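You operate a simulated robot arm through the tools that you are given. There is no shell and no other tool.

You run a simulated two-armed robot. Do the job below in one go: nothing can be reset, and whatever is moved stays where it is left.

JOB
Unscrew tube 56, pipette in 5 ml from the stand's trough and screw the cap back on.
Fine: latch at HELD while the cap is off (cap in the navy tray), FREE at the end; fit a tip, drop it in the tip bin after; spill nothing.

It is judged by the outcome, as a careful person would: the job done as asked, and still so three seconds after it is handed in. It fails if anything else is knocked over, pushed out of place, dropped, spilled or broken. A push-on lid holds only when it is set on centred and level and pressed home; a screw cap is set on level and turned clockwise until tight.

ROBOT AND FRAMES
Two 7-joint arms with fingered hands on one trunk that stands fixed in place. Base frame: the origin is at the foot of the trunk, x ahead of it, y to its left, z up; the work surface is at about z = 880. Lengths are in mm, angles in rad, forces in N, time in s.
The left shoulder is at [81, 241, 1567], the right one opposite. With the tool pointing down near the work surface each hand reaches from about 220 to 960 mm from the base axis, measured 20 degrees to its own side. Payload 4.9 kg a hand.
The TCP of each hand is the grasp point between the finger pads, 32 mm short of the fingertips. In the tool frame z runs along the fingers and y along their closing line. The gripper opens to 200 mm; its body begins 89 mm behind the TCP. The gripper is a hand of 4 fingers: y runs from the thumb to the fingers, the wrist lies at [0, 0, -267] in the tool frame, and closing takes about 1.5 s.
Orientation is that of the tool frame in the base frame, as [roll, pitch, yaw] about the fixed x, y, z axes, in that order (R = Rz(yaw) Ry(pitch) Rx(roll)). With the fingers straight down and closing along the base's y, the tool's x points along the base's -x, its y along +y and its z along -z.

CONTROLS
- The arms move only by the tool servo_tool. It takes "left_targets", "right_targets" or both (then of equal length, played together; a hand with none holds still); each is a list of rows, each a list of 3 entries, a list of its own where there are three numbers: the finger opening in cm, from 0 to 20, then the shift along the base's x, y, z in cm, then the turn, a rotation vector about the base's x, y, z in degrees. In form: [[fingers, [x, y, z], [rx, ry, rz]], ...]. A call has 1 to 20 rows; each row is the pose to reach, as a shift and turn from the pose commanded when the call began. Rows are played at 5 a second. More than 50 mm and 0.15 rad between two rows, or a gripper value outside its range, and nothing of the call is played. Where a pose cannot be reached the arm comes as near as it can. A force on the tool above 90 N (or 10 N above the force at the start of the call, whichever is more), or a blocked arm, ends the call early, and 0.2 s more pass. The fingers move at their own pace (about 72 mm/s each) and stop on an object; they squeeze with about 23 N. The grip force told is the motor's: it shows also when the fingers shut on nothing. Time passes only in rows, and 0.2 s behind the last, so rows that repeat a pose let the fingers close. It gives the time, the measured TCP pose, the force on the tool (base axes), the opening and the grip force at its end, in the units of the frame above (readings bear some noise), with the torque about the TCP (base axes, N m) and any sound that the robot's microphone picked up.
- Cameras (640 x 400 px; columns grow to the right, rows downward): "scene" is now at [110.6, -28.5, 1735.2]; the picture's right is [-0.34, -0.94, 0.00], its down [-0.59, 0.21, -0.78] and it looks along [0.73, -0.27, -0.62] (base axes); focal length 369 px, centre (320, 200). "left" rides on the left gripper at [-69, -69, -116] in its tool frame; the picture's right is [0.71, -0.71, 0.00], its down [0.54, 0.54, -0.64] and it looks along [0.45, 0.45, 0.77] (tool axes); focal length 226 px, centre (320, 200). "right" rides on the right gripper at [69, -69, -116] in its tool frame; the picture's right is [0.71, 0.71, 0.00], its down [-0.54, 0.54, -0.64] and it looks along [-0.45, 0.45, 0.77] (tool axes); focal length 226 px, centre (320, 200). There is no depth. A picture from a camera that has moved, and an enlarged one, comes with that camera's place and axes in the base frame and with its lens.
- snapshot(camera): a new picture of that camera. No time passes.
- raise_lower(by): slides the trunk up (or, below 0, down) by that many mm; the arms and the scene camera ride with it, the base frame stays. It gives what a move gives, with no picture.
- set_grasp(shape, hand): the hand has 4 fingers and takes this shape, open, in about a second: jaw (thumb against the fingers, like two jaws); tri (thumb and two fingers); tip (a fingertip pinch); poke (one finger out to press); point (the index stretched); flat (the hand flat); cup (the hand cupped); fist (a fist). The gripper value then closes the fingers along that shape, each until it touches; the sizes above hold for jaw. It gives what a move gives, with no picture.
- pan_tilt(pan, tilt): turns the head with the scene camera to pan (to the left, within 1.501 rad either way) and tilt (down, from -0.506 to 1.204), counted from straight ahead of the robot. It gives what a move gives.
- inspect(camera, box): a new picture of the part [left, top, right, bottom] of that camera's present view, enlarged. No time passes.
- job_done(): hands the job in; it is judged then, once.

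Places have to be worked out from the pictures, the camera data and where the tool is seen. Open the grippers and draw the arms clear of the work before you hand the job in, unless the task says otherwise.

The tools are called as a command line: name --argument value ..., lists and objects as JSON in quotes. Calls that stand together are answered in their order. servo_tool: Moves the arms, as the interface text tells. Its arguments: {"type":"object","properties":{"left_targets":{"type":"array"},"right_targets":{"type":"array"}},"required":[]} The other tools are called the same way: raise_lower (by) moves the trunk up or down; set_grasp (shape, hand) gives the hand a shape; pan_tilt (pan, tilt) turns the head that bears the scene camera; snapshot (camera) takes a picture; inspect (camera, box) takes an enlarged picture of a part of a camera's view; job_done () hands the job in.

At the start:

```text
t: 0.0
left_tool_pos: [622.7, 114.6, 1316.2]
left_tool_rot: [3.137, -0.005, -3.14]
left_wrist_force: [0.2, -0.1, 0.1]
left_torque: [0.03, 0.04, -0.02]
left_width: 199.7
left_finger_force: 0.0
left_shape: jaw
right_tool_pos: [652.0, -485.7, 1401.2]
right_tool_rot: [3.14, 0.006, 3.136]
right_wrist_force: [0.4, -0.4, -0.2]
right_torque: [0.01, -0.05, -0.02]
right_width: 200.2
right_finger_force: 0.2
right_shape: jaw
trunk travel left (down, up): [-475.0, 365.0]
head pan, tilt (commanded): [-0.347, 0.674]
```

scene: 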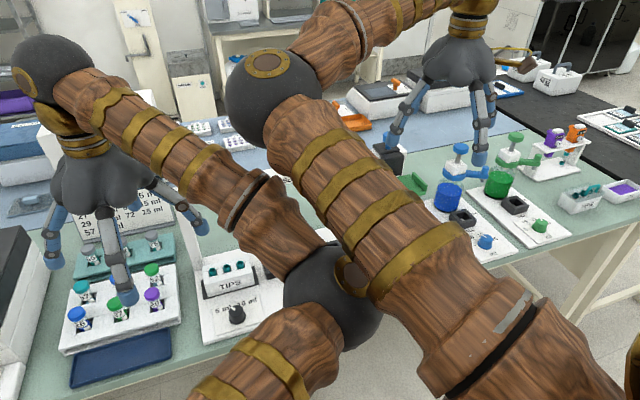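
right: 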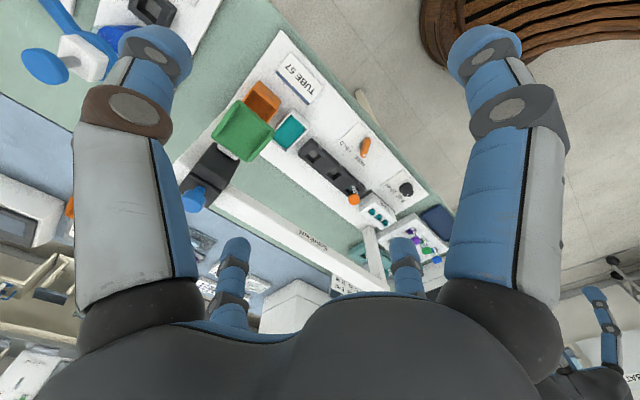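
left: 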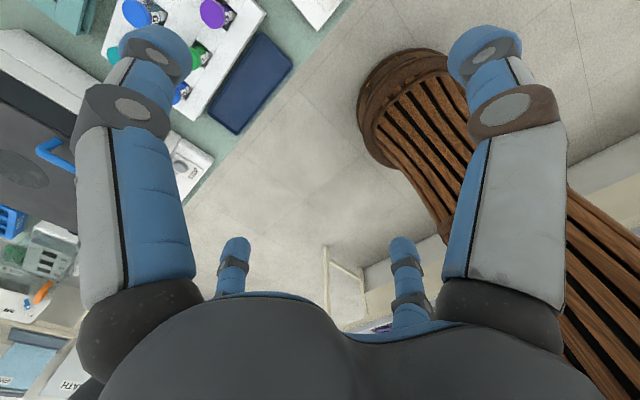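

The arms block much of the scene view. I'll first look around with enlarged pictures to understand the layout.

inspect --camera "scene" --box '[30, 160, 290, 390]'

inspect --camera "scene" --box '[370, 80, 640, 280]'

inspect --camera "right" --box '[170, 0, 470, 290]'

inspect --camera "left" --box '[0, 0, 330, 210]'

```text
1.74 times, centred on (160, 275) of scene
camera zoom: at [110.6, -28.5, 1735.2], right [-0.34, -0.94, 0.0], down [-0.59, 0.21, -0.78], along [0.73, -0.27, -0.62], focal length 642 px, centre (598, 70)
```

zoom: 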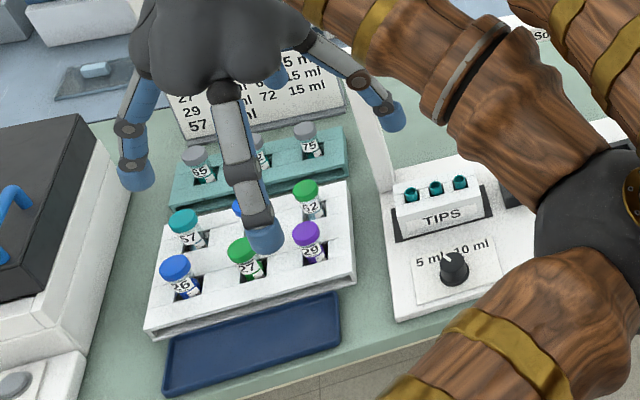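

```text
2.00 times, centred on (505, 180) of scene
camera zoom: at [110.6, -28.5, 1735.2], right [-0.34, -0.94, 0.0], down [-0.59, 0.21, -0.78], along [0.73, -0.27, -0.62], focal length 738 px, centre (-50, 240)
```

zoom: 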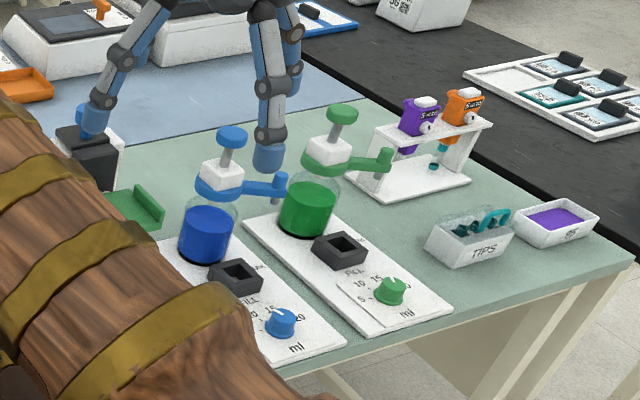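

```text
1.38 times, centred on (320, 145) of right
camera zoom: at [581.9, -554.7, 1516.2], right [-0.7, 0.71, 0.0], down [0.54, 0.54, 0.65], along [0.46, 0.45, -0.76], focal length 312 px, centre (320, 276)
```

zoom: 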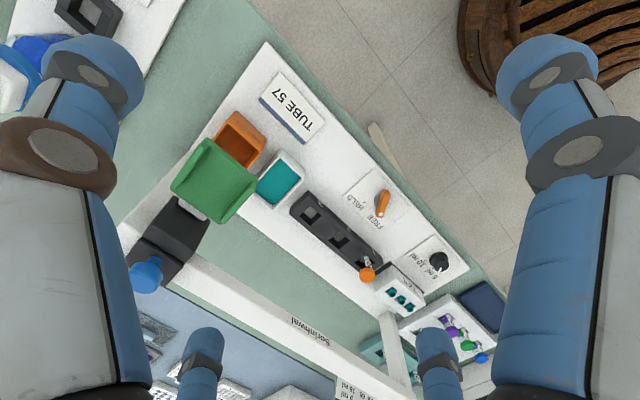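

```text
1.90 times, centred on (165, 105) of left
camera zoom: at [691.8, 46.5, 1432.3], right [-0.71, -0.71, 0.0], down [-0.54, 0.54, 0.65], along [-0.46, 0.46, -0.76], focal length 431 px, centre (615, 381)
```

zoom: 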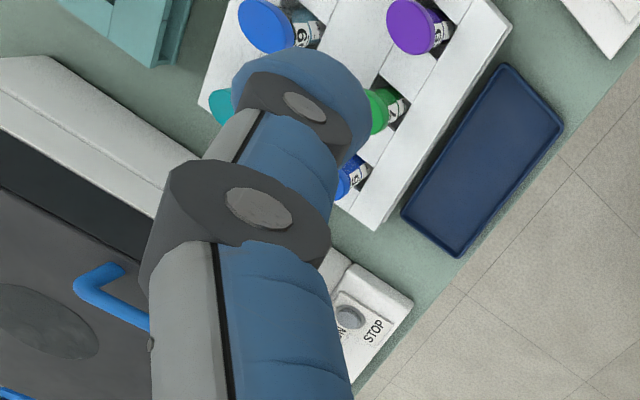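

The middle of the bench is hidden by the right arm. I move the right hand outward (high above everything) to uncover the view.

servo_tool --right_targets '[[20, [-2, -4, 0], [0, 0, 0]], [20, [-4, -8, 0], [0, 0, 0]], [20, [-6, -12, 0], [0, 0, 0]], [20, [-8, -16, 0], [0, 0, 0]], [20, [-10, -20, 0], [0, 0, 0]], [20, [-12, -24, 0], [0, 0, 0]], [20, [-14, -28, 0], [0, 0, 0]], [20, [-16, -32, 0], [0, 0, 0]], [20, [-18, -35, 0], [0, 0, 0]]]'

snapshot --camera "scene"

```text
t: 2.0
left_tool_pos: [621.3, 114.9, 1317.9]
left_tool_rot: [3.137, -0.004, -3.139]
left_wrist_force: [-0.5, -1.6, 0.7]
left_torque: [0.04, -0.03, 0.02]
left_width: 200.2
left_finger_force: 0.1
left_shape: jaw
right_tool_pos: [471.4, -838.7, 1402.5]
right_tool_rot: [3.139, 0.005, 3.137]
right_wrist_force: [-0.2, 0.2, -0.2]
right_torque: [-0.02, 0.0, -0.04]
right_width: 199.9
right_finger_force: 0.1
right_shape: jaw
trunk travel left (down, up): [-475.0, 365.0]
head pan, tilt (commanded): [-0.347, 0.674]
```

```text
taken
camera scene: at [109.0, -30.9, 1735.3], right [-0.34, -0.94, 0.0], down [-0.59, 0.21, -0.78], along [0.74, -0.27, -0.62], focal length 369 px, centre (320, 200)
```

scene: 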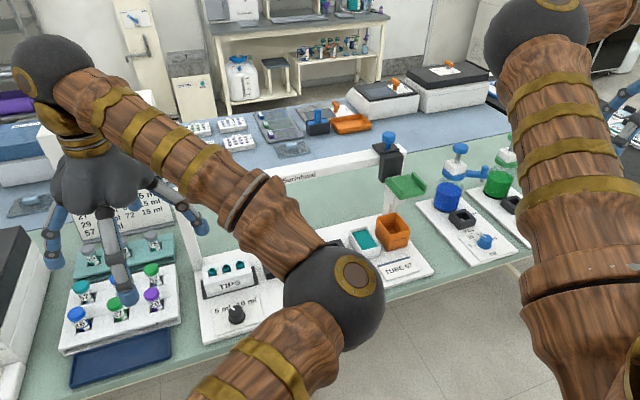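

The left arm now covers the stand. I move the left hand outward to the left (high) too.

servo_tool --left_targets '[[20, [-2, 4, 1], [0, 0, 0]], [20, [-4, 8, 2], [0, 0, 0]], [20, [-6, 12, 3], [0, 0, 0]], [20, [-8, 16, 4], [0, 0, 0]], [20, [-10, 20, 5], [0, 0, 0]], [20, [-12, 24, 6], [0, 0, 0]], [20, [-14, 28, 7], [0, 0, 0]], [20, [-16, 32, 8], [0, 0, 0]], [20, [-18, 35, 8], [0, 0, 0]], [20, [-20, 39, 8], [0, 0, 0]], [20, [-22, 42, 8], [0, 0, 0]]]'

snapshot --camera "scene"

```text
t: 4.4
left_tool_pos: [401.2, 539.1, 1397.3]
left_tool_rot: [3.139, -0.007, -3.141]
left_wrist_force: [-0.3, 0.0, 0.0]
left_torque: [-0.05, -0.02, -0.01]
left_width: 199.9
left_finger_force: 0.0
left_shape: jaw
right_tool_pos: [472.0, -832.7, 1406.2]
right_tool_rot: [-3.139, 0.005, 3.136]
right_wrist_force: [-0.2, 0.1, 0.2]
right_torque: [-0.02, -0.01, 0.05]
right_width: 199.9
right_finger_force: 0.0
right_shape: jaw
trunk travel left (down, up): [-475.0, 365.0]
head pan, tilt (commanded): [-0.347, 0.674]
```

```text
taken
camera scene: at [109.9, -25.0, 1735.3], right [-0.34, -0.94, 0.0], down [-0.59, 0.21, -0.78], along [0.73, -0.27, -0.62], focal length 369 px, centre (320, 200)
```

scene: 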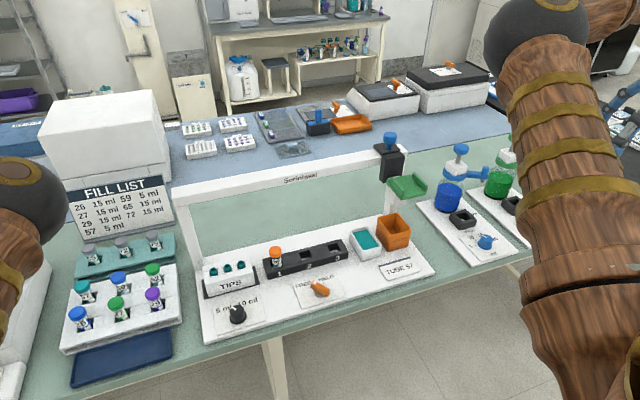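

Now the stand is visible. I enlarge the stand, tube rack and the holder parts.

inspect --camera "scene" --box '[190, 220, 350, 350]'

inspect --camera "scene" --box '[330, 120, 530, 290]'

inspect --camera "scene" --box '[50, 170, 200, 390]'

inspect --camera "scene" --box '[170, 90, 430, 250]'

```text
3.08 times, centred on (270, 285) of scene
camera zoom: at [109.9, -25.0, 1735.3], right [-0.34, -0.94, 0.0], down [-0.59, 0.21, -0.78], along [0.73, -0.27, -0.62], focal length 1136 px, centre (474, -62)
```

zoom: 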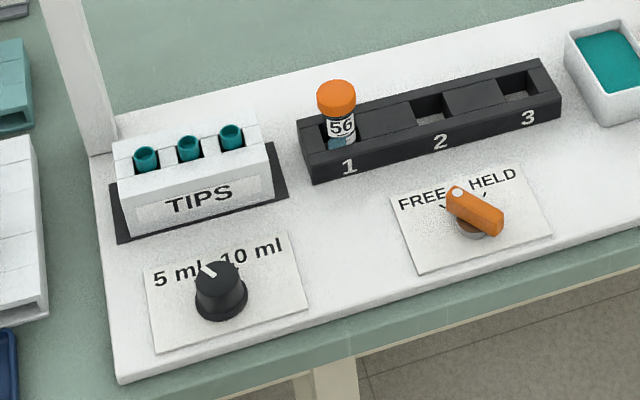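

```text
2.35 times, centred on (430, 205) of scene
camera zoom: at [109.9, -25.0, 1735.3], right [-0.34, -0.94, 0.0], down [-0.59, 0.21, -0.78], along [0.73, -0.27, -0.62], focal length 868 px, centre (61, 188)
```

zoom: 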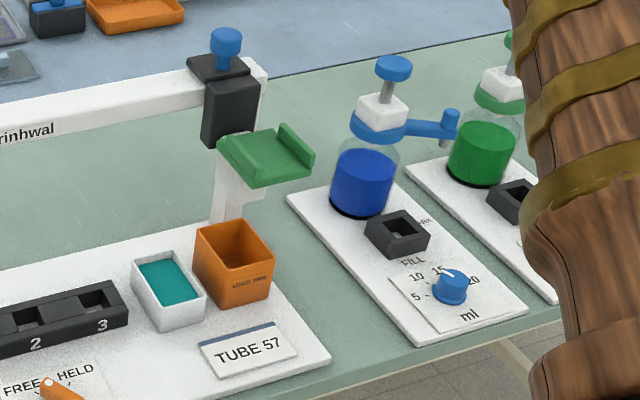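

```text
1.82 times, centred on (125, 280) of scene
camera zoom: at [109.9, -25.0, 1735.3], right [-0.34, -0.94, 0.0], down [-0.59, 0.21, -0.78], along [0.73, -0.27, -0.62], focal length 671 px, centre (674, 54)
```

zoom: 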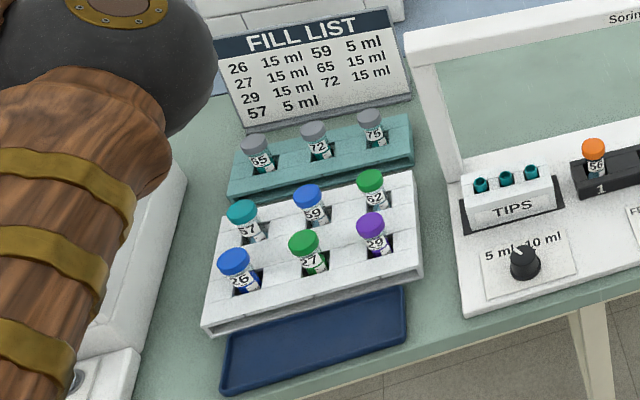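

```text
2.46 times, centred on (300, 170) of scene
camera zoom: at [109.9, -25.0, 1735.3], right [-0.34, -0.94, 0.0], down [-0.59, 0.21, -0.78], along [0.73, -0.27, -0.62], focal length 909 px, centre (369, 274)
```

zoom: 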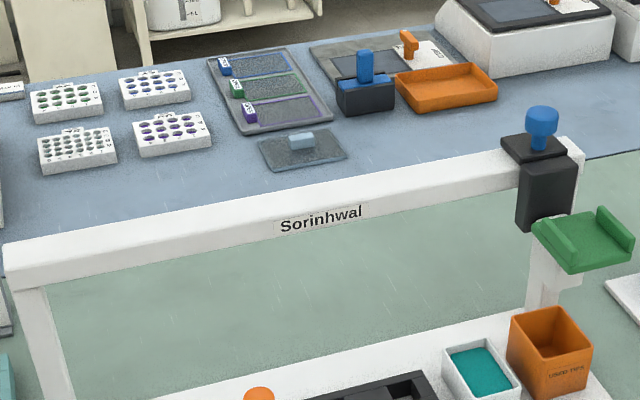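

Tube 56 (orange cap) stands in slot 1 of the stand's black rack; a carriage with a blue knob and a green shelf hangs on the rail at the right. I bring the right hand a bit forward to let its camera see that carriage from nearer.

servo_tool --right_targets '[[20, [4, 1, -1], [0, 0, 0]], [20, [8, 2, -2], [0, 0, 0]], [20, [12, 3, -3], [0, 0, 0]], [20, [15, 4, -4], [0, 0, 0]], [20, [18, 5, -5], [0, 0, 0]], [20, [20, 6, -6], [0, 0, 0]]]'

snapshot --camera "right"

snapshot --camera "scene"

```text
t: 5.8
left_tool_pos: [403.4, 536.9, 1397.7]
left_tool_rot: [3.139, -0.007, -3.141]
left_wrist_force: [0.4, 1.2, 0.4]
left_torque: [-0.03, 0.01, -0.03]
left_width: 199.8
left_finger_force: 0.1
left_shape: jaw
right_tool_pos: [673.3, -776.5, 1341.4]
right_tool_rot: [3.139, 0.002, 3.135]
right_wrist_force: [0.6, 0.3, 0.4]
right_torque: [-0.02, -0.01, 0.02]
right_width: 200.1
right_finger_force: 0.1
right_shape: jaw
trunk travel left (down, up): [-475.0, 365.0]
head pan, tilt (commanded): [-0.347, 0.674]
```

```text
taken
camera right: at [603.0, -843.9, 1455.2], right [-0.7, 0.71, 0.0], down [0.54, 0.54, 0.65], along [0.46, 0.45, -0.76], focal length 226 px, centre (320, 200)
```

right: 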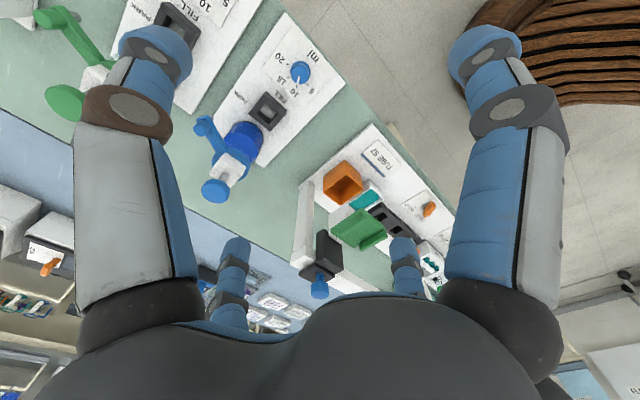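

```text
taken
camera scene: at [111.3, -28.1, 1735.2], right [-0.34, -0.94, 0.0], down [-0.59, 0.21, -0.78], along [0.73, -0.27, -0.62], focal length 369 px, centre (320, 200)
```

scene: 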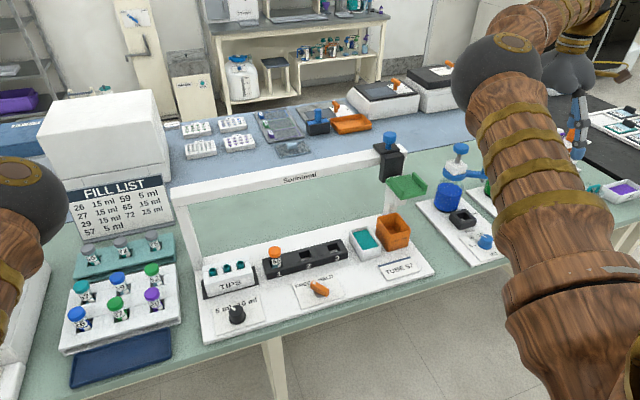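

inspect --camera "right" --box '[280, 120, 460, 310]'

inspect --camera "scene" --box '[350, 110, 450, 210]'

inspect --camera "scene" --box '[290, 260, 350, 310]'

inspect --camera "scene" --box '[200, 255, 270, 335]'

```text
2.11 times, centred on (370, 215) of right
camera zoom: at [603.0, -843.9, 1455.2], right [-0.7, 0.71, 0.0], down [0.54, 0.54, 0.65], along [0.46, 0.45, -0.76], focal length 476 px, centre (215, 168)
```

zoom: 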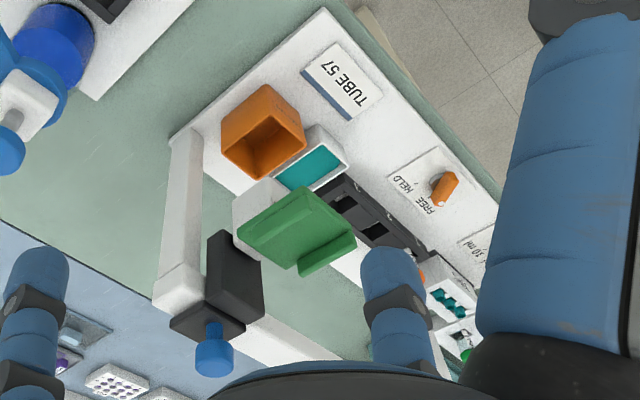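

```text
4.00 times, centred on (400, 160) of scene
camera zoom: at [111.3, -28.1, 1735.2], right [-0.34, -0.94, 0.0], down [-0.59, 0.21, -0.78], along [0.73, -0.27, -0.62], focal length 1476 px, centre (0, 360)
```

zoom: 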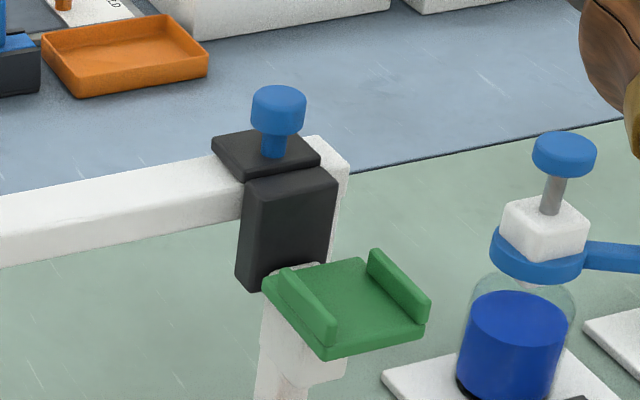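

```text
8.00 times, centred on (320, 285) of scene
camera zoom: at [111.3, -28.1, 1735.2], right [-0.34, -0.94, 0.0], down [-0.59, 0.21, -0.78], along [0.73, -0.27, -0.62], focal length 2953 px, centre (320, -480)
```

zoom: 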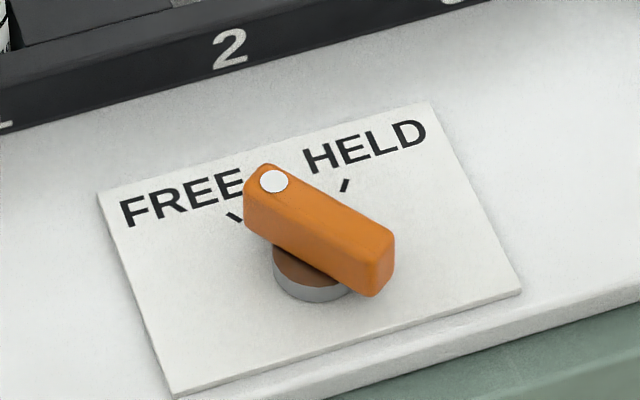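

```text
5.00 times, centred on (235, 295) of scene
camera zoom: at [111.3, -28.1, 1735.2], right [-0.34, -0.94, 0.0], down [-0.59, 0.21, -0.78], along [0.73, -0.27, -0.62], focal length 1846 px, centre (745, -275)
```

zoom: 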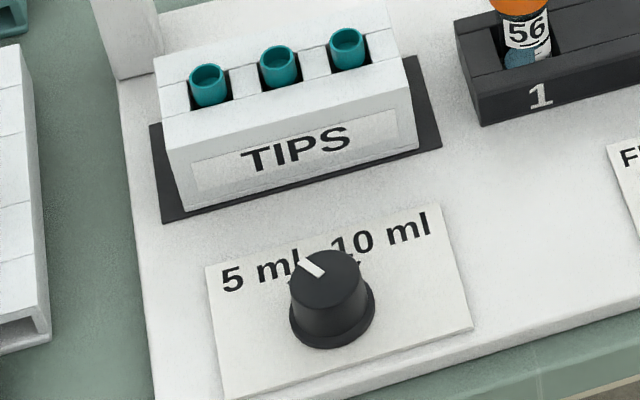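

inspect --camera "scene" --box '[375, 170, 435, 230]'

inspect --camera "right" --box '[310, 150, 410, 250]'

inspect --camera "scene" --box '[250, 235, 300, 285]'

inspect --camera "scene" --box '[330, 200, 440, 290]'

```text
6.67 times, centred on (405, 200) of scene
camera zoom: at [111.3, -28.1, 1735.2], right [-0.34, -0.94, 0.0], down [-0.59, 0.21, -0.78], along [0.73, -0.27, -0.62], focal length 2461 px, centre (-247, 200)
```

zoom: 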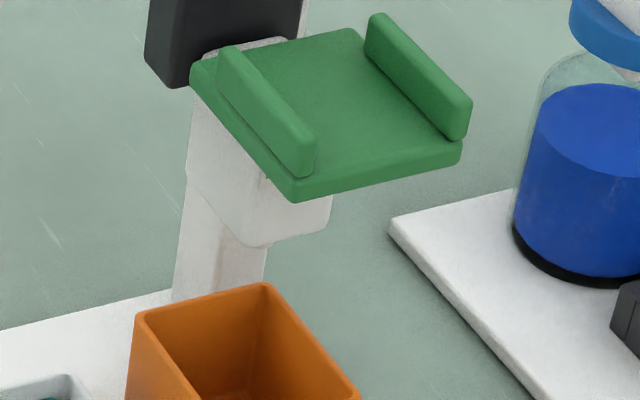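

```text
4.00 times, centred on (360, 200) of right
camera zoom: at [603.0, -843.9, 1455.2], right [-0.7, 0.71, 0.0], down [0.54, 0.54, 0.65], along [0.46, 0.45, -0.76], focal length 904 px, centre (160, 200)
```

zoom: 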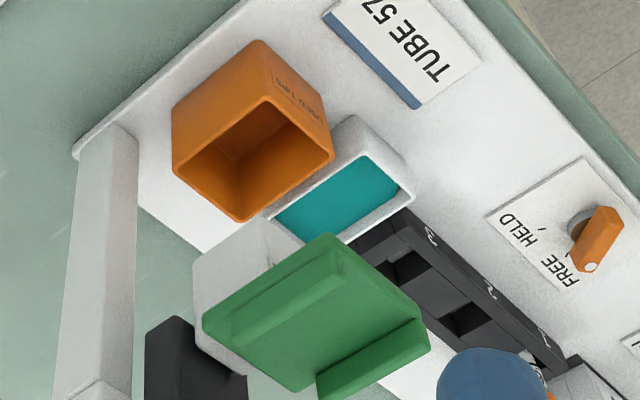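

```text
8.00 times, centred on (275, 260) of scene
camera zoom: at [111.3, -28.1, 1735.2], right [-0.34, -0.94, 0.0], down [-0.59, 0.21, -0.78], along [0.73, -0.27, -0.62], focal length 2953 px, centre (680, -280)
```

zoom: 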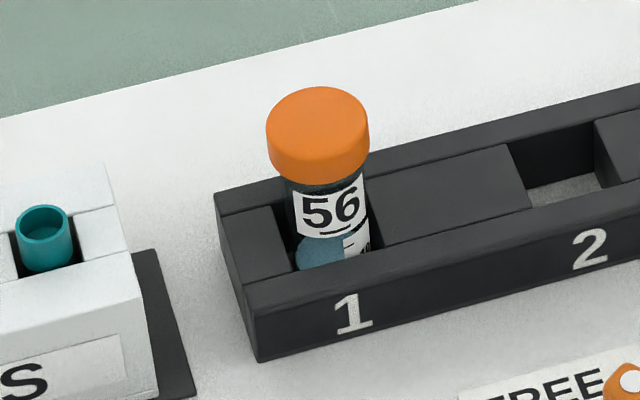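

```text
4.44 times, centred on (385, 245) of scene
camera zoom: at [111.3, -28.1, 1735.2], right [-0.34, -0.94, 0.0], down [-0.59, 0.21, -0.78], along [0.73, -0.27, -0.62], focal length 1640 px, centre (31, 0)
```

zoom: 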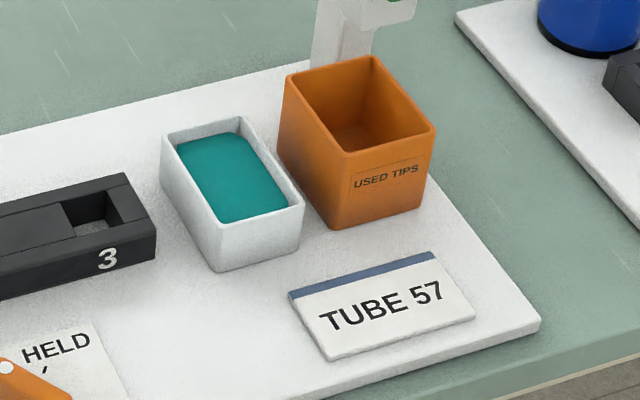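

The latch seems at FREE, the dial near 5 ml, and the pipette head (white block with green handle plate) hangs on the rail's carriage at about (804, -530, 1124) with a blue knob on top at about (922, -532, 1220). I tilt the right hand back so its camera looks horizontally at the head from the front.

servo_tool --right_targets '[[20, [-0.8, 2.7, -2.9], [2.2, -5.3, -4.7]], [20, [-1.6, 5.5, -5.8], [4.4, -10.5, -9.4]], [20, [-2.4, 8.2, -8.7], [6.5, -15.8, -14.0]], [20, [-3.2, 10.9, -11.6], [8.7, -21.1, -18.7]], [20, [-4.1, 13.7, -14.5], [10.9, -26.3, -23.4]], [20, [-4.9, 16.4, -17.4], [13.1, -31.6, -28.1]], [20, [-5.7, 19.1, -20.3], [15.2, -36.9, -32.7]], [20, [-6.5, 21.9, -23.2], [17.4, -42.1, -37.4]], [20, [-7.3, 24.6, -26.1], [19.6, -47.4, -42.1]]]'

snapshot --camera "right"

snapshot --camera "scene"

```text
t: 7.8
left_tool_pos: [402.9, 536.5, 1398.3]
left_tool_rot: [3.137, -0.006, -3.14]
left_wrist_force: [1.1, 0.0, -0.7]
left_torque: [-0.05, 0.03, 0.02]
left_width: 199.7
left_finger_force: 0.2
left_shape: jaw
right_tool_pos: [598.9, -529.8, 1080.5]
right_tool_rot: [2.435, 0.573, 2.131]
right_wrist_force: [0.9, -0.5, -0.5]
right_torque: [-0.04, -0.03, -0.02]
right_width: 199.8
right_finger_force: 0.0
right_shape: jaw
trunk travel left (down, up): [-475.0, 365.0]
head pan, tilt (commanded): [-0.347, 0.674]
```

```text
taken
camera right: at [447.6, -529.4, 1078.7], right [0.01, 1.0, 0.0], down [-0.01, 0.0, 1.0], along [1.0, -0.01, 0.01], focal length 226 px, centre (320, 200)
```

right: 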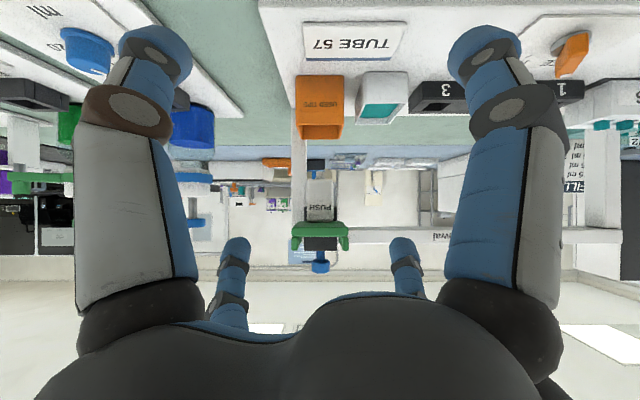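

```text
taken
camera scene: at [111.0, -27.7, 1735.3], right [-0.34, -0.94, 0.0], down [-0.59, 0.21, -0.78], along [0.73, -0.27, -0.62], focal length 369 px, centre (320, 200)
```

scene: 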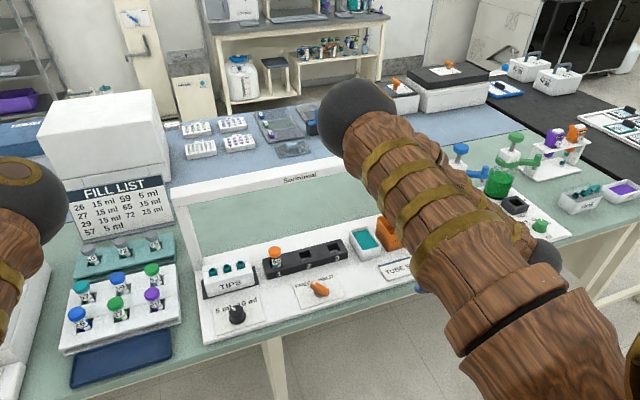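

inspect --camera "right" --box '[265, 150, 375, 290]'

inspect --camera "right" --box '[280, 60, 460, 170]'

inspect --camera "right" --box '[270, 180, 350, 240]'

```text
2.86 times, centred on (320, 220) of right
camera zoom: at [447.6, -529.4, 1078.7], right [0.01, 1.0, 0.0], down [-0.01, 0.0, 1.0], along [1.0, -0.01, 0.01], focal length 646 px, centre (320, 143)
```

zoom: 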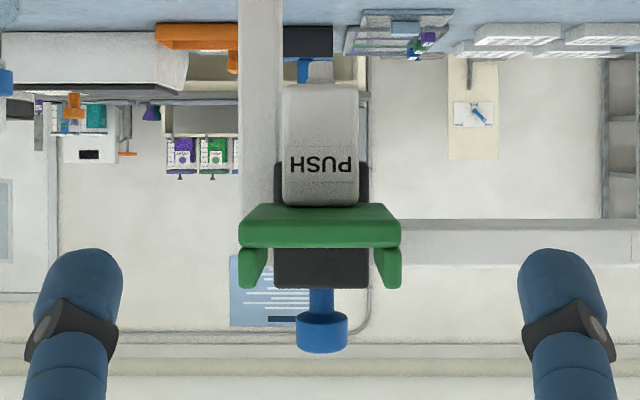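

```text
3.56 times, centred on (370, 115) of right
camera zoom: at [447.6, -529.4, 1078.7], right [0.01, 1.0, 0.0], down [-0.01, 0.0, 1.0], along [1.0, -0.01, 0.01], focal length 804 px, centre (142, 502)
```

zoom: 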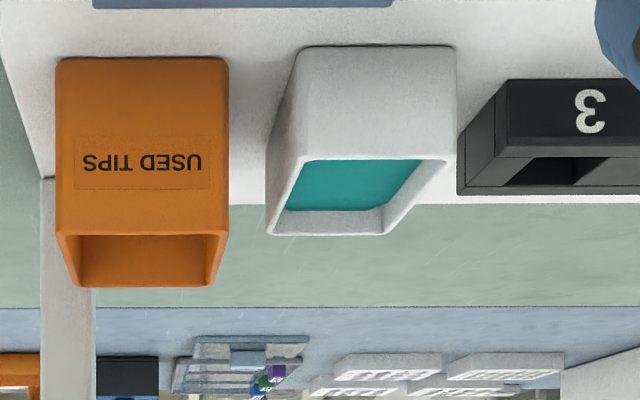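

```text
6.67 times, centred on (310, 210) of right
camera zoom: at [447.6, -529.4, 1078.7], right [0.01, 1.0, 0.0], down [-0.01, 0.0, 1.0], along [1.0, -0.01, 0.01], focal length 1507 px, centre (387, 133)
```

zoom: 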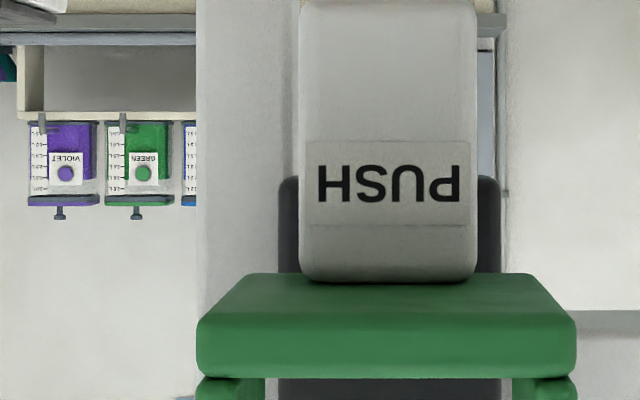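

The head is a white body labelled PUSH with a small nozzle below and a green pad on top, parked right over the USED TIPS bin at y≈-529; the blue knob sits on the carriage behind. I give the right hand the "poke" shape here to learn where its fingertip lies.

set_grasp --shape "poke" --hand "right"

snapshot --camera "right"

```text
t: 8.7
left_tool_pos: [402.0, 536.8, 1397.8]
left_tool_rot: [3.138, -0.006, -3.141]
left_wrist_force: [-0.1, 0.6, -0.3]
left_torque: [0.01, 0.01, 0.02]
left_width: 199.8
left_finger_force: 0.0
left_shape: jaw
right_tool_pos: [600.3, -531.1, 1079.6]
right_tool_rot: [2.435, 0.572, 2.132]
right_wrist_force: [-0.5, 0.1, 0.1]
right_torque: [-0.01, 0.0, -0.01]
right_width: 0.1
right_finger_force: 0.0
right_shape: poke
trunk travel left (down, up): [-475.0, 365.0]
head pan, tilt (commanded): [-0.347, 0.674]
```

```text
taken
camera right: at [447.6, -530.2, 1078.9], right [0.01, 1.0, 0.0], down [-0.01, 0.0, 1.0], along [1.0, -0.01, 0.01], focal length 226 px, centre (320, 200)
```

right: 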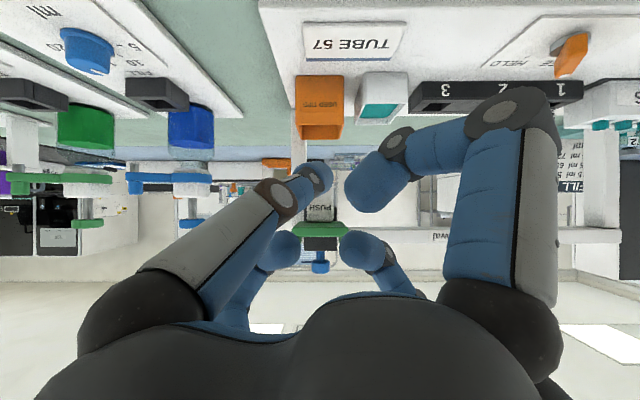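

The poke fingertip lies on the tool axis about 32 mm beyond the TCP. I raise the right hand and turn it to a 25° forward tilt, still in front of the pad, to check clearance.

servo_tool --right_targets '[[0, [0.6, 0, 2.2], [-3.9, 3.4, 5.1]], [0, [1.2, 0, 4.4], [-7.9, 6.8, 10.3]], [0, [1.8, 0, 6.6], [-11.8, 10.2, 15.4]], [0, [2.4, 0, 8.8], [-15.8, 13.5, 20.6]], [0, [3.0, 0.1, 11.0], [-19.7, 16.9, 25.7]], [0, [3.6, 0.1, 13.0], [-23.7, 20.3, 30.9]], [0, [4.2, 0.2, 15.0], [-27.6, 23.7, 36.0]], [0, [6.0, 0.2, 15.0], [-27.6, 23.7, 36.0]], [0, [8.0, 0.2, 15.0], [-27.6, 23.7, 36.0]]]'

snapshot --camera "scene"

snapshot --camera "right"

```text
t: 10.7
left_tool_pos: [403.0, 535.8, 1399.3]
left_tool_rot: [3.137, -0.007, -3.139]
left_wrist_force: [0.6, 0.2, 0.4]
left_torque: [-0.02, -0.02, -0.02]
left_width: 199.9
left_finger_force: 0.0
left_shape: jaw
right_tool_pos: [680.1, -529.6, 1230.9]
right_tool_rot: [3.139, 0.441, 3.133]
right_wrist_force: [0.1, 0.2, 0.9]
right_torque: [-0.02, -0.03, -0.01]
right_width: 0.0
right_finger_force: 0.3
right_shape: poke
trunk travel left (down, up): [-475.0, 365.0]
head pan, tilt (commanded): [-0.347, 0.674]
```

```text
taken
camera scene: at [111.4, -28.9, 1735.1], right [-0.34, -0.94, 0.0], down [-0.59, 0.21, -0.78], along [0.73, -0.27, -0.62], focal length 369 px, centre (320, 200)
```

scene: 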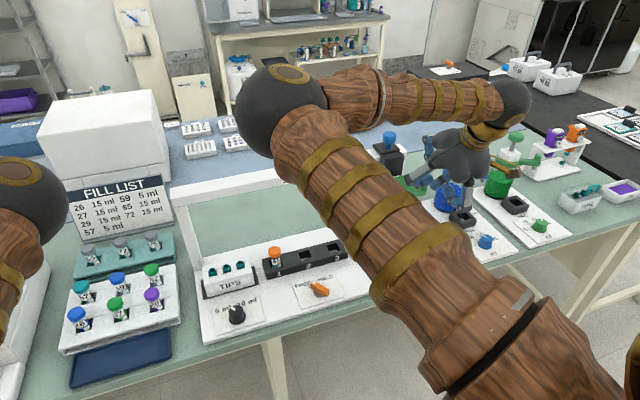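

```text
taken
camera right: at [566.9, -597.0, 1304.9], right [-0.64, 0.71, -0.3], down [0.22, 0.54, 0.81], along [0.74, 0.45, -0.5], focal length 226 px, centre (320, 200)
```

right: 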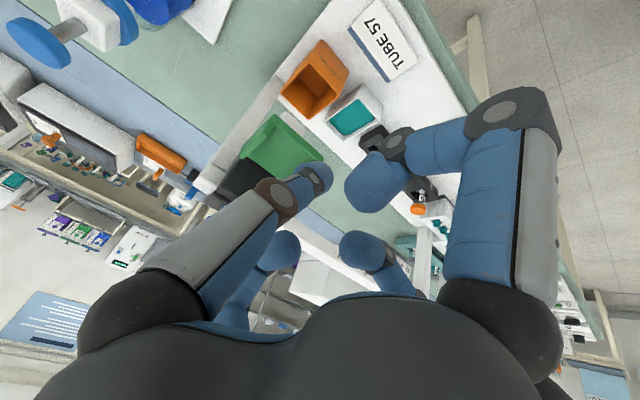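

inspect --camera "scene" --box '[370, 110, 500, 220]'

inspect --camera "right" --box '[200, 30, 440, 240]'

```text
3.64 times, centred on (435, 165) of scene
camera zoom: at [111.4, -28.9, 1735.1], right [-0.34, -0.94, 0.0], down [-0.59, 0.21, -0.78], along [0.73, -0.27, -0.62], focal length 1342 px, centre (-98, 327)
```

zoom: 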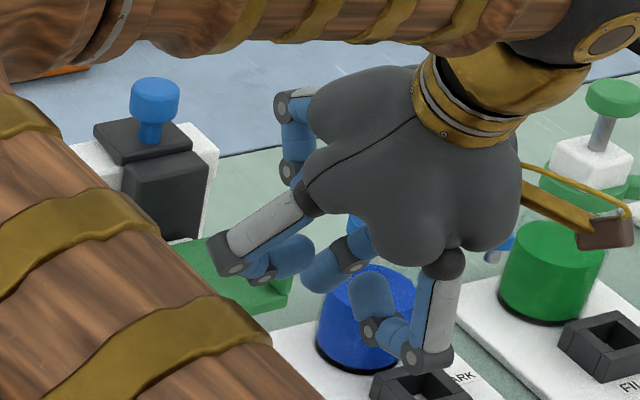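

```text
1.90 times, centred on (320, 135) of right
camera zoom: at [566.9, -597.0, 1304.9], right [-0.64, 0.71, -0.3], down [0.22, 0.54, 0.81], along [0.74, 0.45, -0.5], focal length 431 px, centre (320, 324)
```

zoom: 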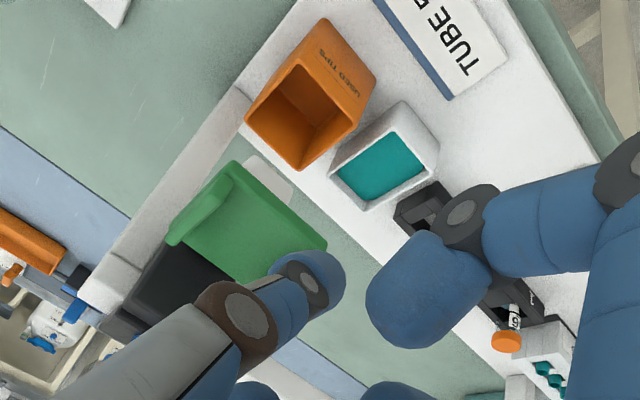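

Clearance looks fine (pad spans x≈764–847, y≈-489…-571, top z≈1130). I bring the fingertip above the pad's middle and press down gently, here over the open bin with no tip on, to learn the mechanism.

servo_tool --right_targets '[[0, [2.5, 0, 0], [0, 0, 0]], [0, [5, 0, -0.5], [0, 0, 0]], [0, [7.6, 0, -1.5], [0, 0, 0]], [0, [10.2, 0, -3], [0, 0, 0]], [0, [10.2, 0, -4.2], [0, 0, 0]], [0, [10.2, 0, -5.2], [0, 0, 0]], [0, [10.2, 0, -6.2], [0, 0, 0]], [0, [10.2, 0, -6.7], [0, 0, 0]], [0, [10.2, 0, -7.2], [0, 0, 0]]]'

snapshot --camera "right"

```text
t: 12.7
left_tool_pos: [401.4, 536.5, 1398.7]
left_tool_rot: [3.138, -0.005, -3.139]
left_wrist_force: [0.5, -0.1, 0.0]
left_torque: [0.01, -0.03, -0.02]
left_width: 199.8
left_finger_force: 0.1
left_shape: jaw
right_tool_pos: [780.5, -527.5, 1158.3]
right_tool_rot: [3.139, 0.444, 3.135]
right_wrist_force: [-0.8, 0.7, 3.1]
right_torque: [0.0, -0.03, 0.02]
right_width: 0.0
right_finger_force: 0.0
right_shape: poke
trunk travel left (down, up): [-475.0, 365.0]
head pan, tilt (commanded): [-0.347, 0.674]
```

```text
taken
camera right: at [668.4, -596.1, 1232.6], right [-0.64, 0.71, -0.3], down [0.22, 0.54, 0.81], along [0.74, 0.45, -0.5], focal length 226 px, centre (320, 200)
```

right: 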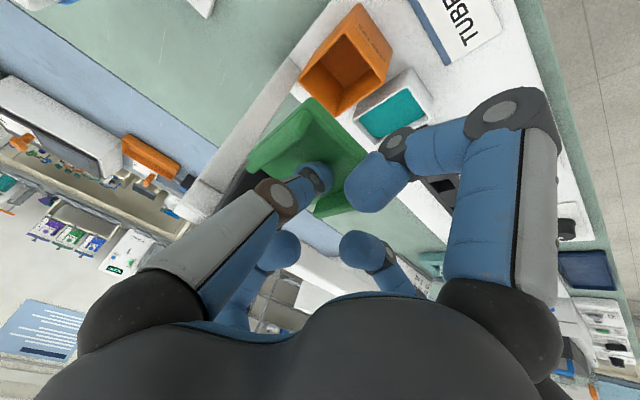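

Contact at z≈1130 as expected (3 N). I press further down in small steps and watch the force.

servo_tool --right_targets '[[0, [0, 0, -0.5], [0, 0, 0]], [0, [0, 0, -1.0], [0, 0, 0]], [0, [0, 0, -1.5], [0, 0, 0]], [0, [0, 0, -2.0], [0, 0, 0]]]'

snapshot --camera "right"

```text
t: 13.7
left_tool_pos: [402.3, 536.7, 1398.3]
left_tool_rot: [3.139, -0.006, -3.139]
left_wrist_force: [-0.3, 0.2, 0.6]
left_torque: [0.0, 0.03, -0.03]
left_width: 200.0
left_finger_force: 0.0
left_shape: jaw
right_tool_pos: [780.7, -526.5, 1138.4]
right_tool_rot: [3.137, 0.444, 3.134]
right_wrist_force: [-2.0, 1.0, 4.6]
right_torque: [0.04, 0.02, 0.02]
right_width: 0.0
right_finger_force: 0.1
right_shape: poke
trunk travel left (down, up): [-475.0, 365.0]
head pan, tilt (commanded): [-0.347, 0.674]
```

```text
taken
camera right: at [668.4, -596.1, 1212.3], right [-0.64, 0.71, -0.3], down [0.22, 0.54, 0.82], along [0.74, 0.45, -0.5], focal length 226 px, centre (320, 200)
```

right: 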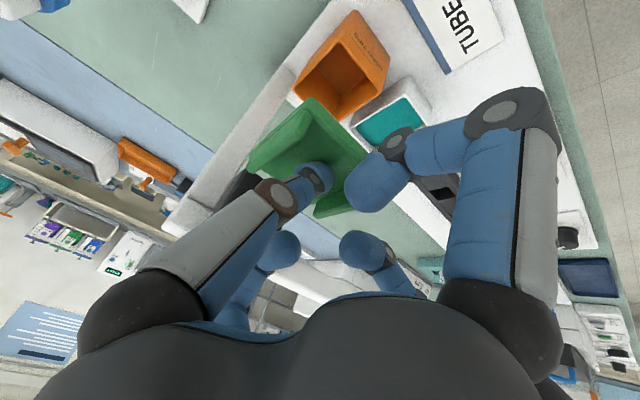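

The head sinks with little force (4.6 N, soft spring). I continue down in steps to find its travel.

servo_tool --right_targets '[[0, [0, 0, -1.0], [0, 0, 0]], [0, [0, 0, -2.0], [0, 0, 0]], [0, [0, 0, -3.0], [0, 0, 0]], [0, [0, 0, -4.0], [0, 0, 0]]]'

snapshot --camera "right"

```text
t: 14.7
left_tool_pos: [401.4, 536.7, 1397.2]
left_tool_rot: [3.139, -0.005, -3.14]
left_wrist_force: [-0.6, 0.0, -1.0]
left_torque: [0.01, 0.01, 0.01]
left_width: 199.9
left_finger_force: 0.0
left_shape: jaw
right_tool_pos: [780.4, -526.8, 1099.5]
right_tool_rot: [3.137, 0.442, 3.138]
right_wrist_force: [-0.3, 2.1, 6.5]
right_torque: [0.06, -0.03, 0.01]
right_width: 0.0
right_finger_force: 0.1
right_shape: poke
trunk travel left (down, up): [-475.0, 365.0]
head pan, tilt (commanded): [-0.347, 0.674]
```

```text
taken
camera right: at [668.5, -596.6, 1173.5], right [-0.64, 0.71, -0.3], down [0.22, 0.54, 0.81], along [0.74, 0.45, -0.5], focal length 226 px, centre (320, 200)
```

right: 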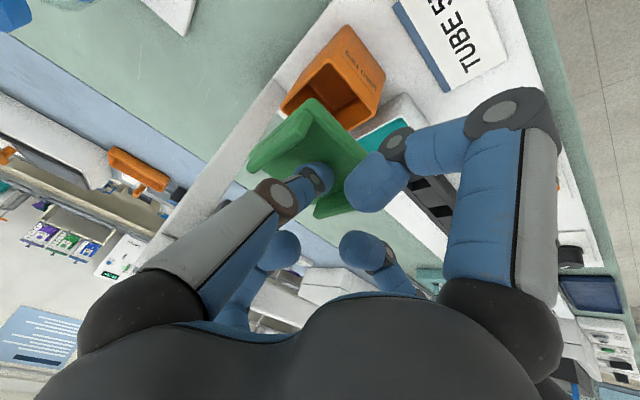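

servo_tool --right_targets '[[0, [0, 0, -0.8], [0, 0, 0]], [0, [0, 0, -1.6], [0, 0, 0]], [0, [0, 0, -2.4], [0, 0, 0]], [0, [0, 0, -3.2], [0, 0, 0]]]'

snapshot --camera "right"

```text
t: 15.7
left_tool_pos: [394.8, 538.0, 1400.8]
left_tool_rot: [3.138, 0.0, -3.139]
left_wrist_force: [0.1, 0.3, -0.1]
left_torque: [-0.04, -0.04, -0.01]
left_width: 200.0
left_finger_force: 0.1
left_shape: jaw
right_tool_pos: [780.5, -530.7, 1083.0]
right_tool_rot: [-3.131, 0.463, 3.135]
right_wrist_force: [15.5, -24.2, 79.2]
right_torque: [-0.37, -1.13, -0.3]
right_width: 0.2
right_finger_force: 0.0
right_shape: poke
trunk travel left (down, up): [-475.0, 365.0]
head pan, tilt (commanded): [-0.347, 0.674]
```

```text
taken
camera right: at [666.7, -598.9, 1155.6], right [-0.63, 0.71, -0.32], down [0.2, 0.55, 0.81], along [0.75, 0.44, -0.49], focal length 226 px, centre (320, 200)
```

right: 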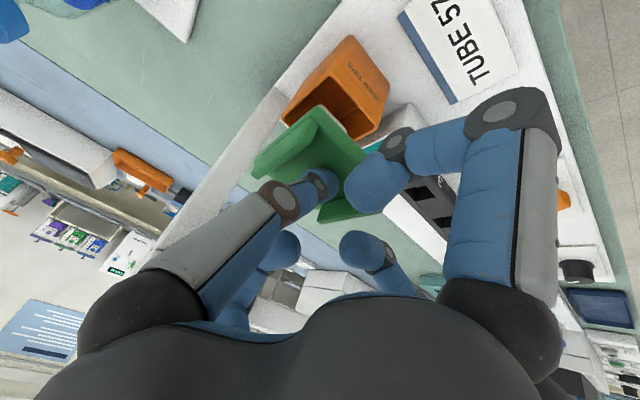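

The head bottomed out after about 75 mm of travel (79 N). I back off right away and see whether the head springs back up.

servo_tool --right_targets '[[0, [0, 0, 1.6], [0, 0, 0]], [0, [0, 0, 3.0], [0, 0, 0]], [0, [0, 0, 5.0], [0, 0, 0]], [0, [0, 0, 7.0], [0, 0, 0]]]'

snapshot --camera "right"

```text
t: 16.7
left_tool_pos: [401.2, 537.4, 1398.5]
left_tool_rot: [3.137, -0.005, -3.14]
left_wrist_force: [0.5, 0.2, 0.0]
left_torque: [-0.03, 0.0, -0.02]
left_width: 199.7
left_finger_force: 0.0
left_shape: jaw
right_tool_pos: [780.3, -526.9, 1136.3]
right_tool_rot: [3.136, 0.441, 3.136]
right_wrist_force: [-2.5, -0.2, 3.3]
right_torque: [0.01, -0.02, 0.04]
right_width: 0.0
right_finger_force: 0.0
right_shape: poke
trunk travel left (down, up): [-475.0, 365.0]
head pan, tilt (commanded): [-0.347, 0.674]
```

```text
taken
camera right: at [667.3, -595.8, 1210.5], right [-0.64, 0.71, -0.3], down [0.22, 0.54, 0.82], along [0.74, 0.45, -0.5], focal length 226 px, centre (320, 200)
```

right: 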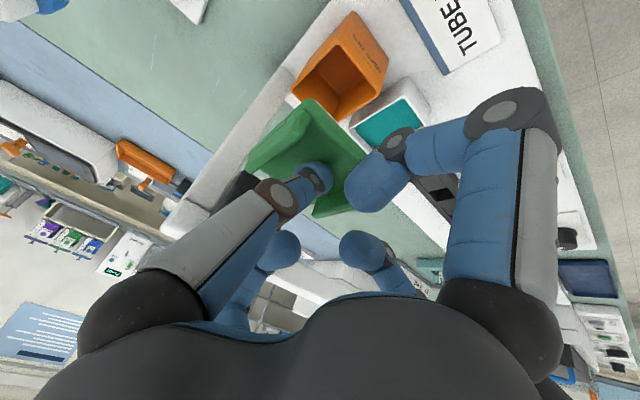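

The head springs back up by itself. Next I test what the blue knob does (no tip on, still over the bin): go up, forward above the knob, then press lightly.

servo_tool --right_targets '[[0, [0, 0, 4], [0, 0, 0]], [0, [0, 0, 8], [0, 0, 0]], [0, [0, 0, 12], [0, 0, 0]], [0, [0, 0, 16.5], [0, 0, 0]], [0, [4, 0, 16.5], [0, 0, 0]], [0, [8, 0, 16.5], [0, 0, 0]], [0, [12.6, 0, 16.5], [0, 0, 0]], [0, [12.6, 0, 14.5], [0, 0, 0]]]'

snapshot --camera "right"

snapshot --camera "scene"

```text
t: 18.5
left_tool_pos: [402.1, 536.9, 1398.4]
left_tool_rot: [3.139, -0.005, -3.139]
left_wrist_force: [0.3, -0.4, -0.1]
left_torque: [0.01, 0.0, -0.02]
left_width: 199.9
left_finger_force: 0.0
left_shape: jaw
right_tool_pos: [908.4, -529.5, 1282.3]
right_tool_rot: [3.135, 0.441, 3.135]
right_wrist_force: [0.2, -0.8, 0.4]
right_torque: [0.01, 0.0, 0.03]
right_width: 0.0
right_finger_force: 0.0
right_shape: poke
trunk travel left (down, up): [-475.0, 365.0]
head pan, tilt (commanded): [-0.347, 0.674]
```

```text
taken
camera right: at [794.8, -598.4, 1355.8], right [-0.64, 0.71, -0.3], down [0.22, 0.54, 0.82], along [0.74, 0.45, -0.5], focal length 226 px, centre (320, 200)
```

right: 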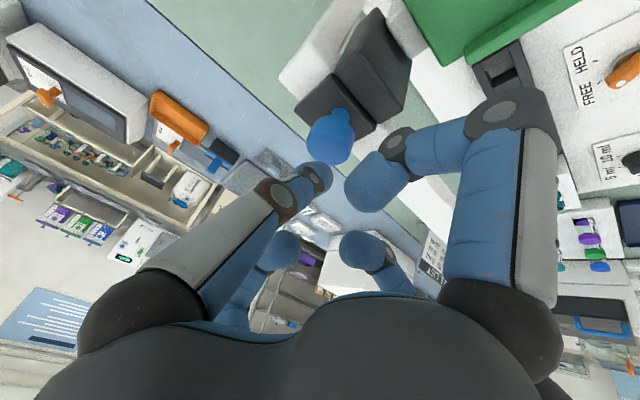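

```text
taken
camera scene: at [110.7, -28.3, 1735.2], right [-0.34, -0.94, 0.0], down [-0.59, 0.21, -0.78], along [0.73, -0.27, -0.62], focal length 369 px, centre (320, 200)
```

scene: 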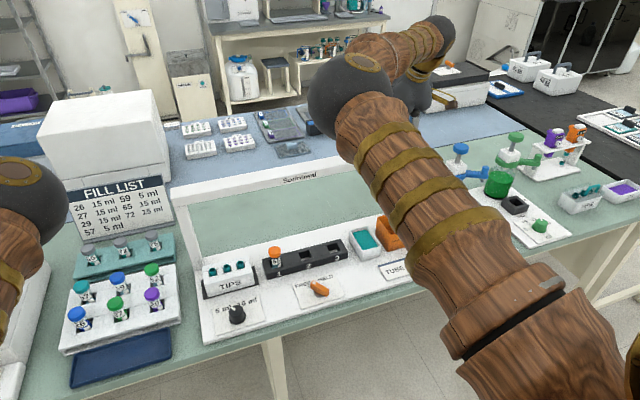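

The knob looks centred near (917, -535). I shift slightly and press it down in small steps.

servo_tool --right_targets '[[0, [-0.4, -0.4, -1.0], [0, 0, 0]], [0, [-0.4, -0.4, -2.0], [0, 0, 0]], [0, [-0.4, -0.4, -2.5], [0, 0, 0]], [0, [-0.4, -0.4, -3.0], [0, 0, 0]]]'

snapshot --camera "right"

```text
t: 19.5
left_tool_pos: [398.3, 539.1, 1399.7]
left_tool_rot: [3.141, -0.004, -3.14]
left_wrist_force: [0.6, 0.1, 0.5]
left_torque: [0.03, -0.01, 0.0]
left_width: 199.9
left_finger_force: 0.3
left_shape: jaw
right_tool_pos: [902.4, -529.2, 1261.1]
right_tool_rot: [3.141, 0.453, 3.135]
right_wrist_force: [6.4, -2.8, 40.1]
right_torque: [-0.09, -0.51, -0.19]
right_width: 0.1
right_finger_force: 0.0
right_shape: poke
trunk travel left (down, up): [-475.0, 365.0]
head pan, tilt (commanded): [-0.347, 0.674]
```

```text
taken
camera right: at [789.1, -598.4, 1333.3], right [-0.63, 0.71, -0.31], down [0.21, 0.54, 0.82], along [0.74, 0.45, -0.49], focal length 226 px, centre (320, 200)
```

right: 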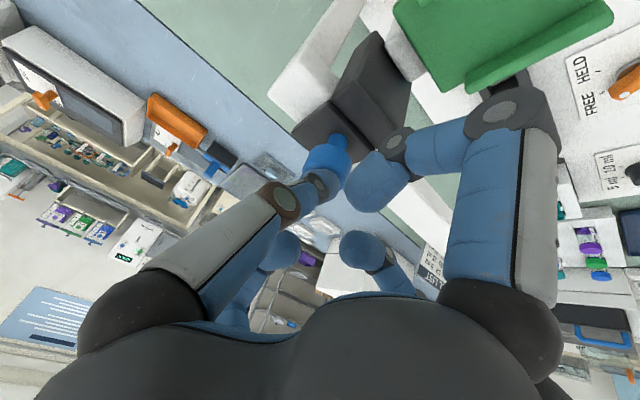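

inspect --camera "right" --box '[260, 80, 400, 220]'

```text
2.86 times, centred on (330, 150) of right
camera zoom: at [789.1, -598.4, 1333.3], right [-0.63, 0.71, -0.31], down [0.21, 0.54, 0.82], along [0.74, 0.45, -0.49], focal length 646 px, centre (291, 343)
```

zoom: 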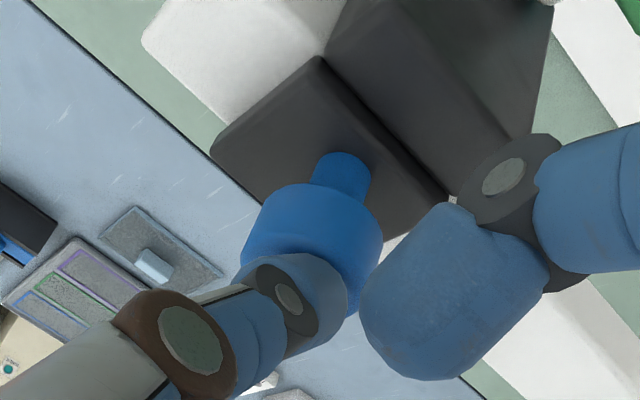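

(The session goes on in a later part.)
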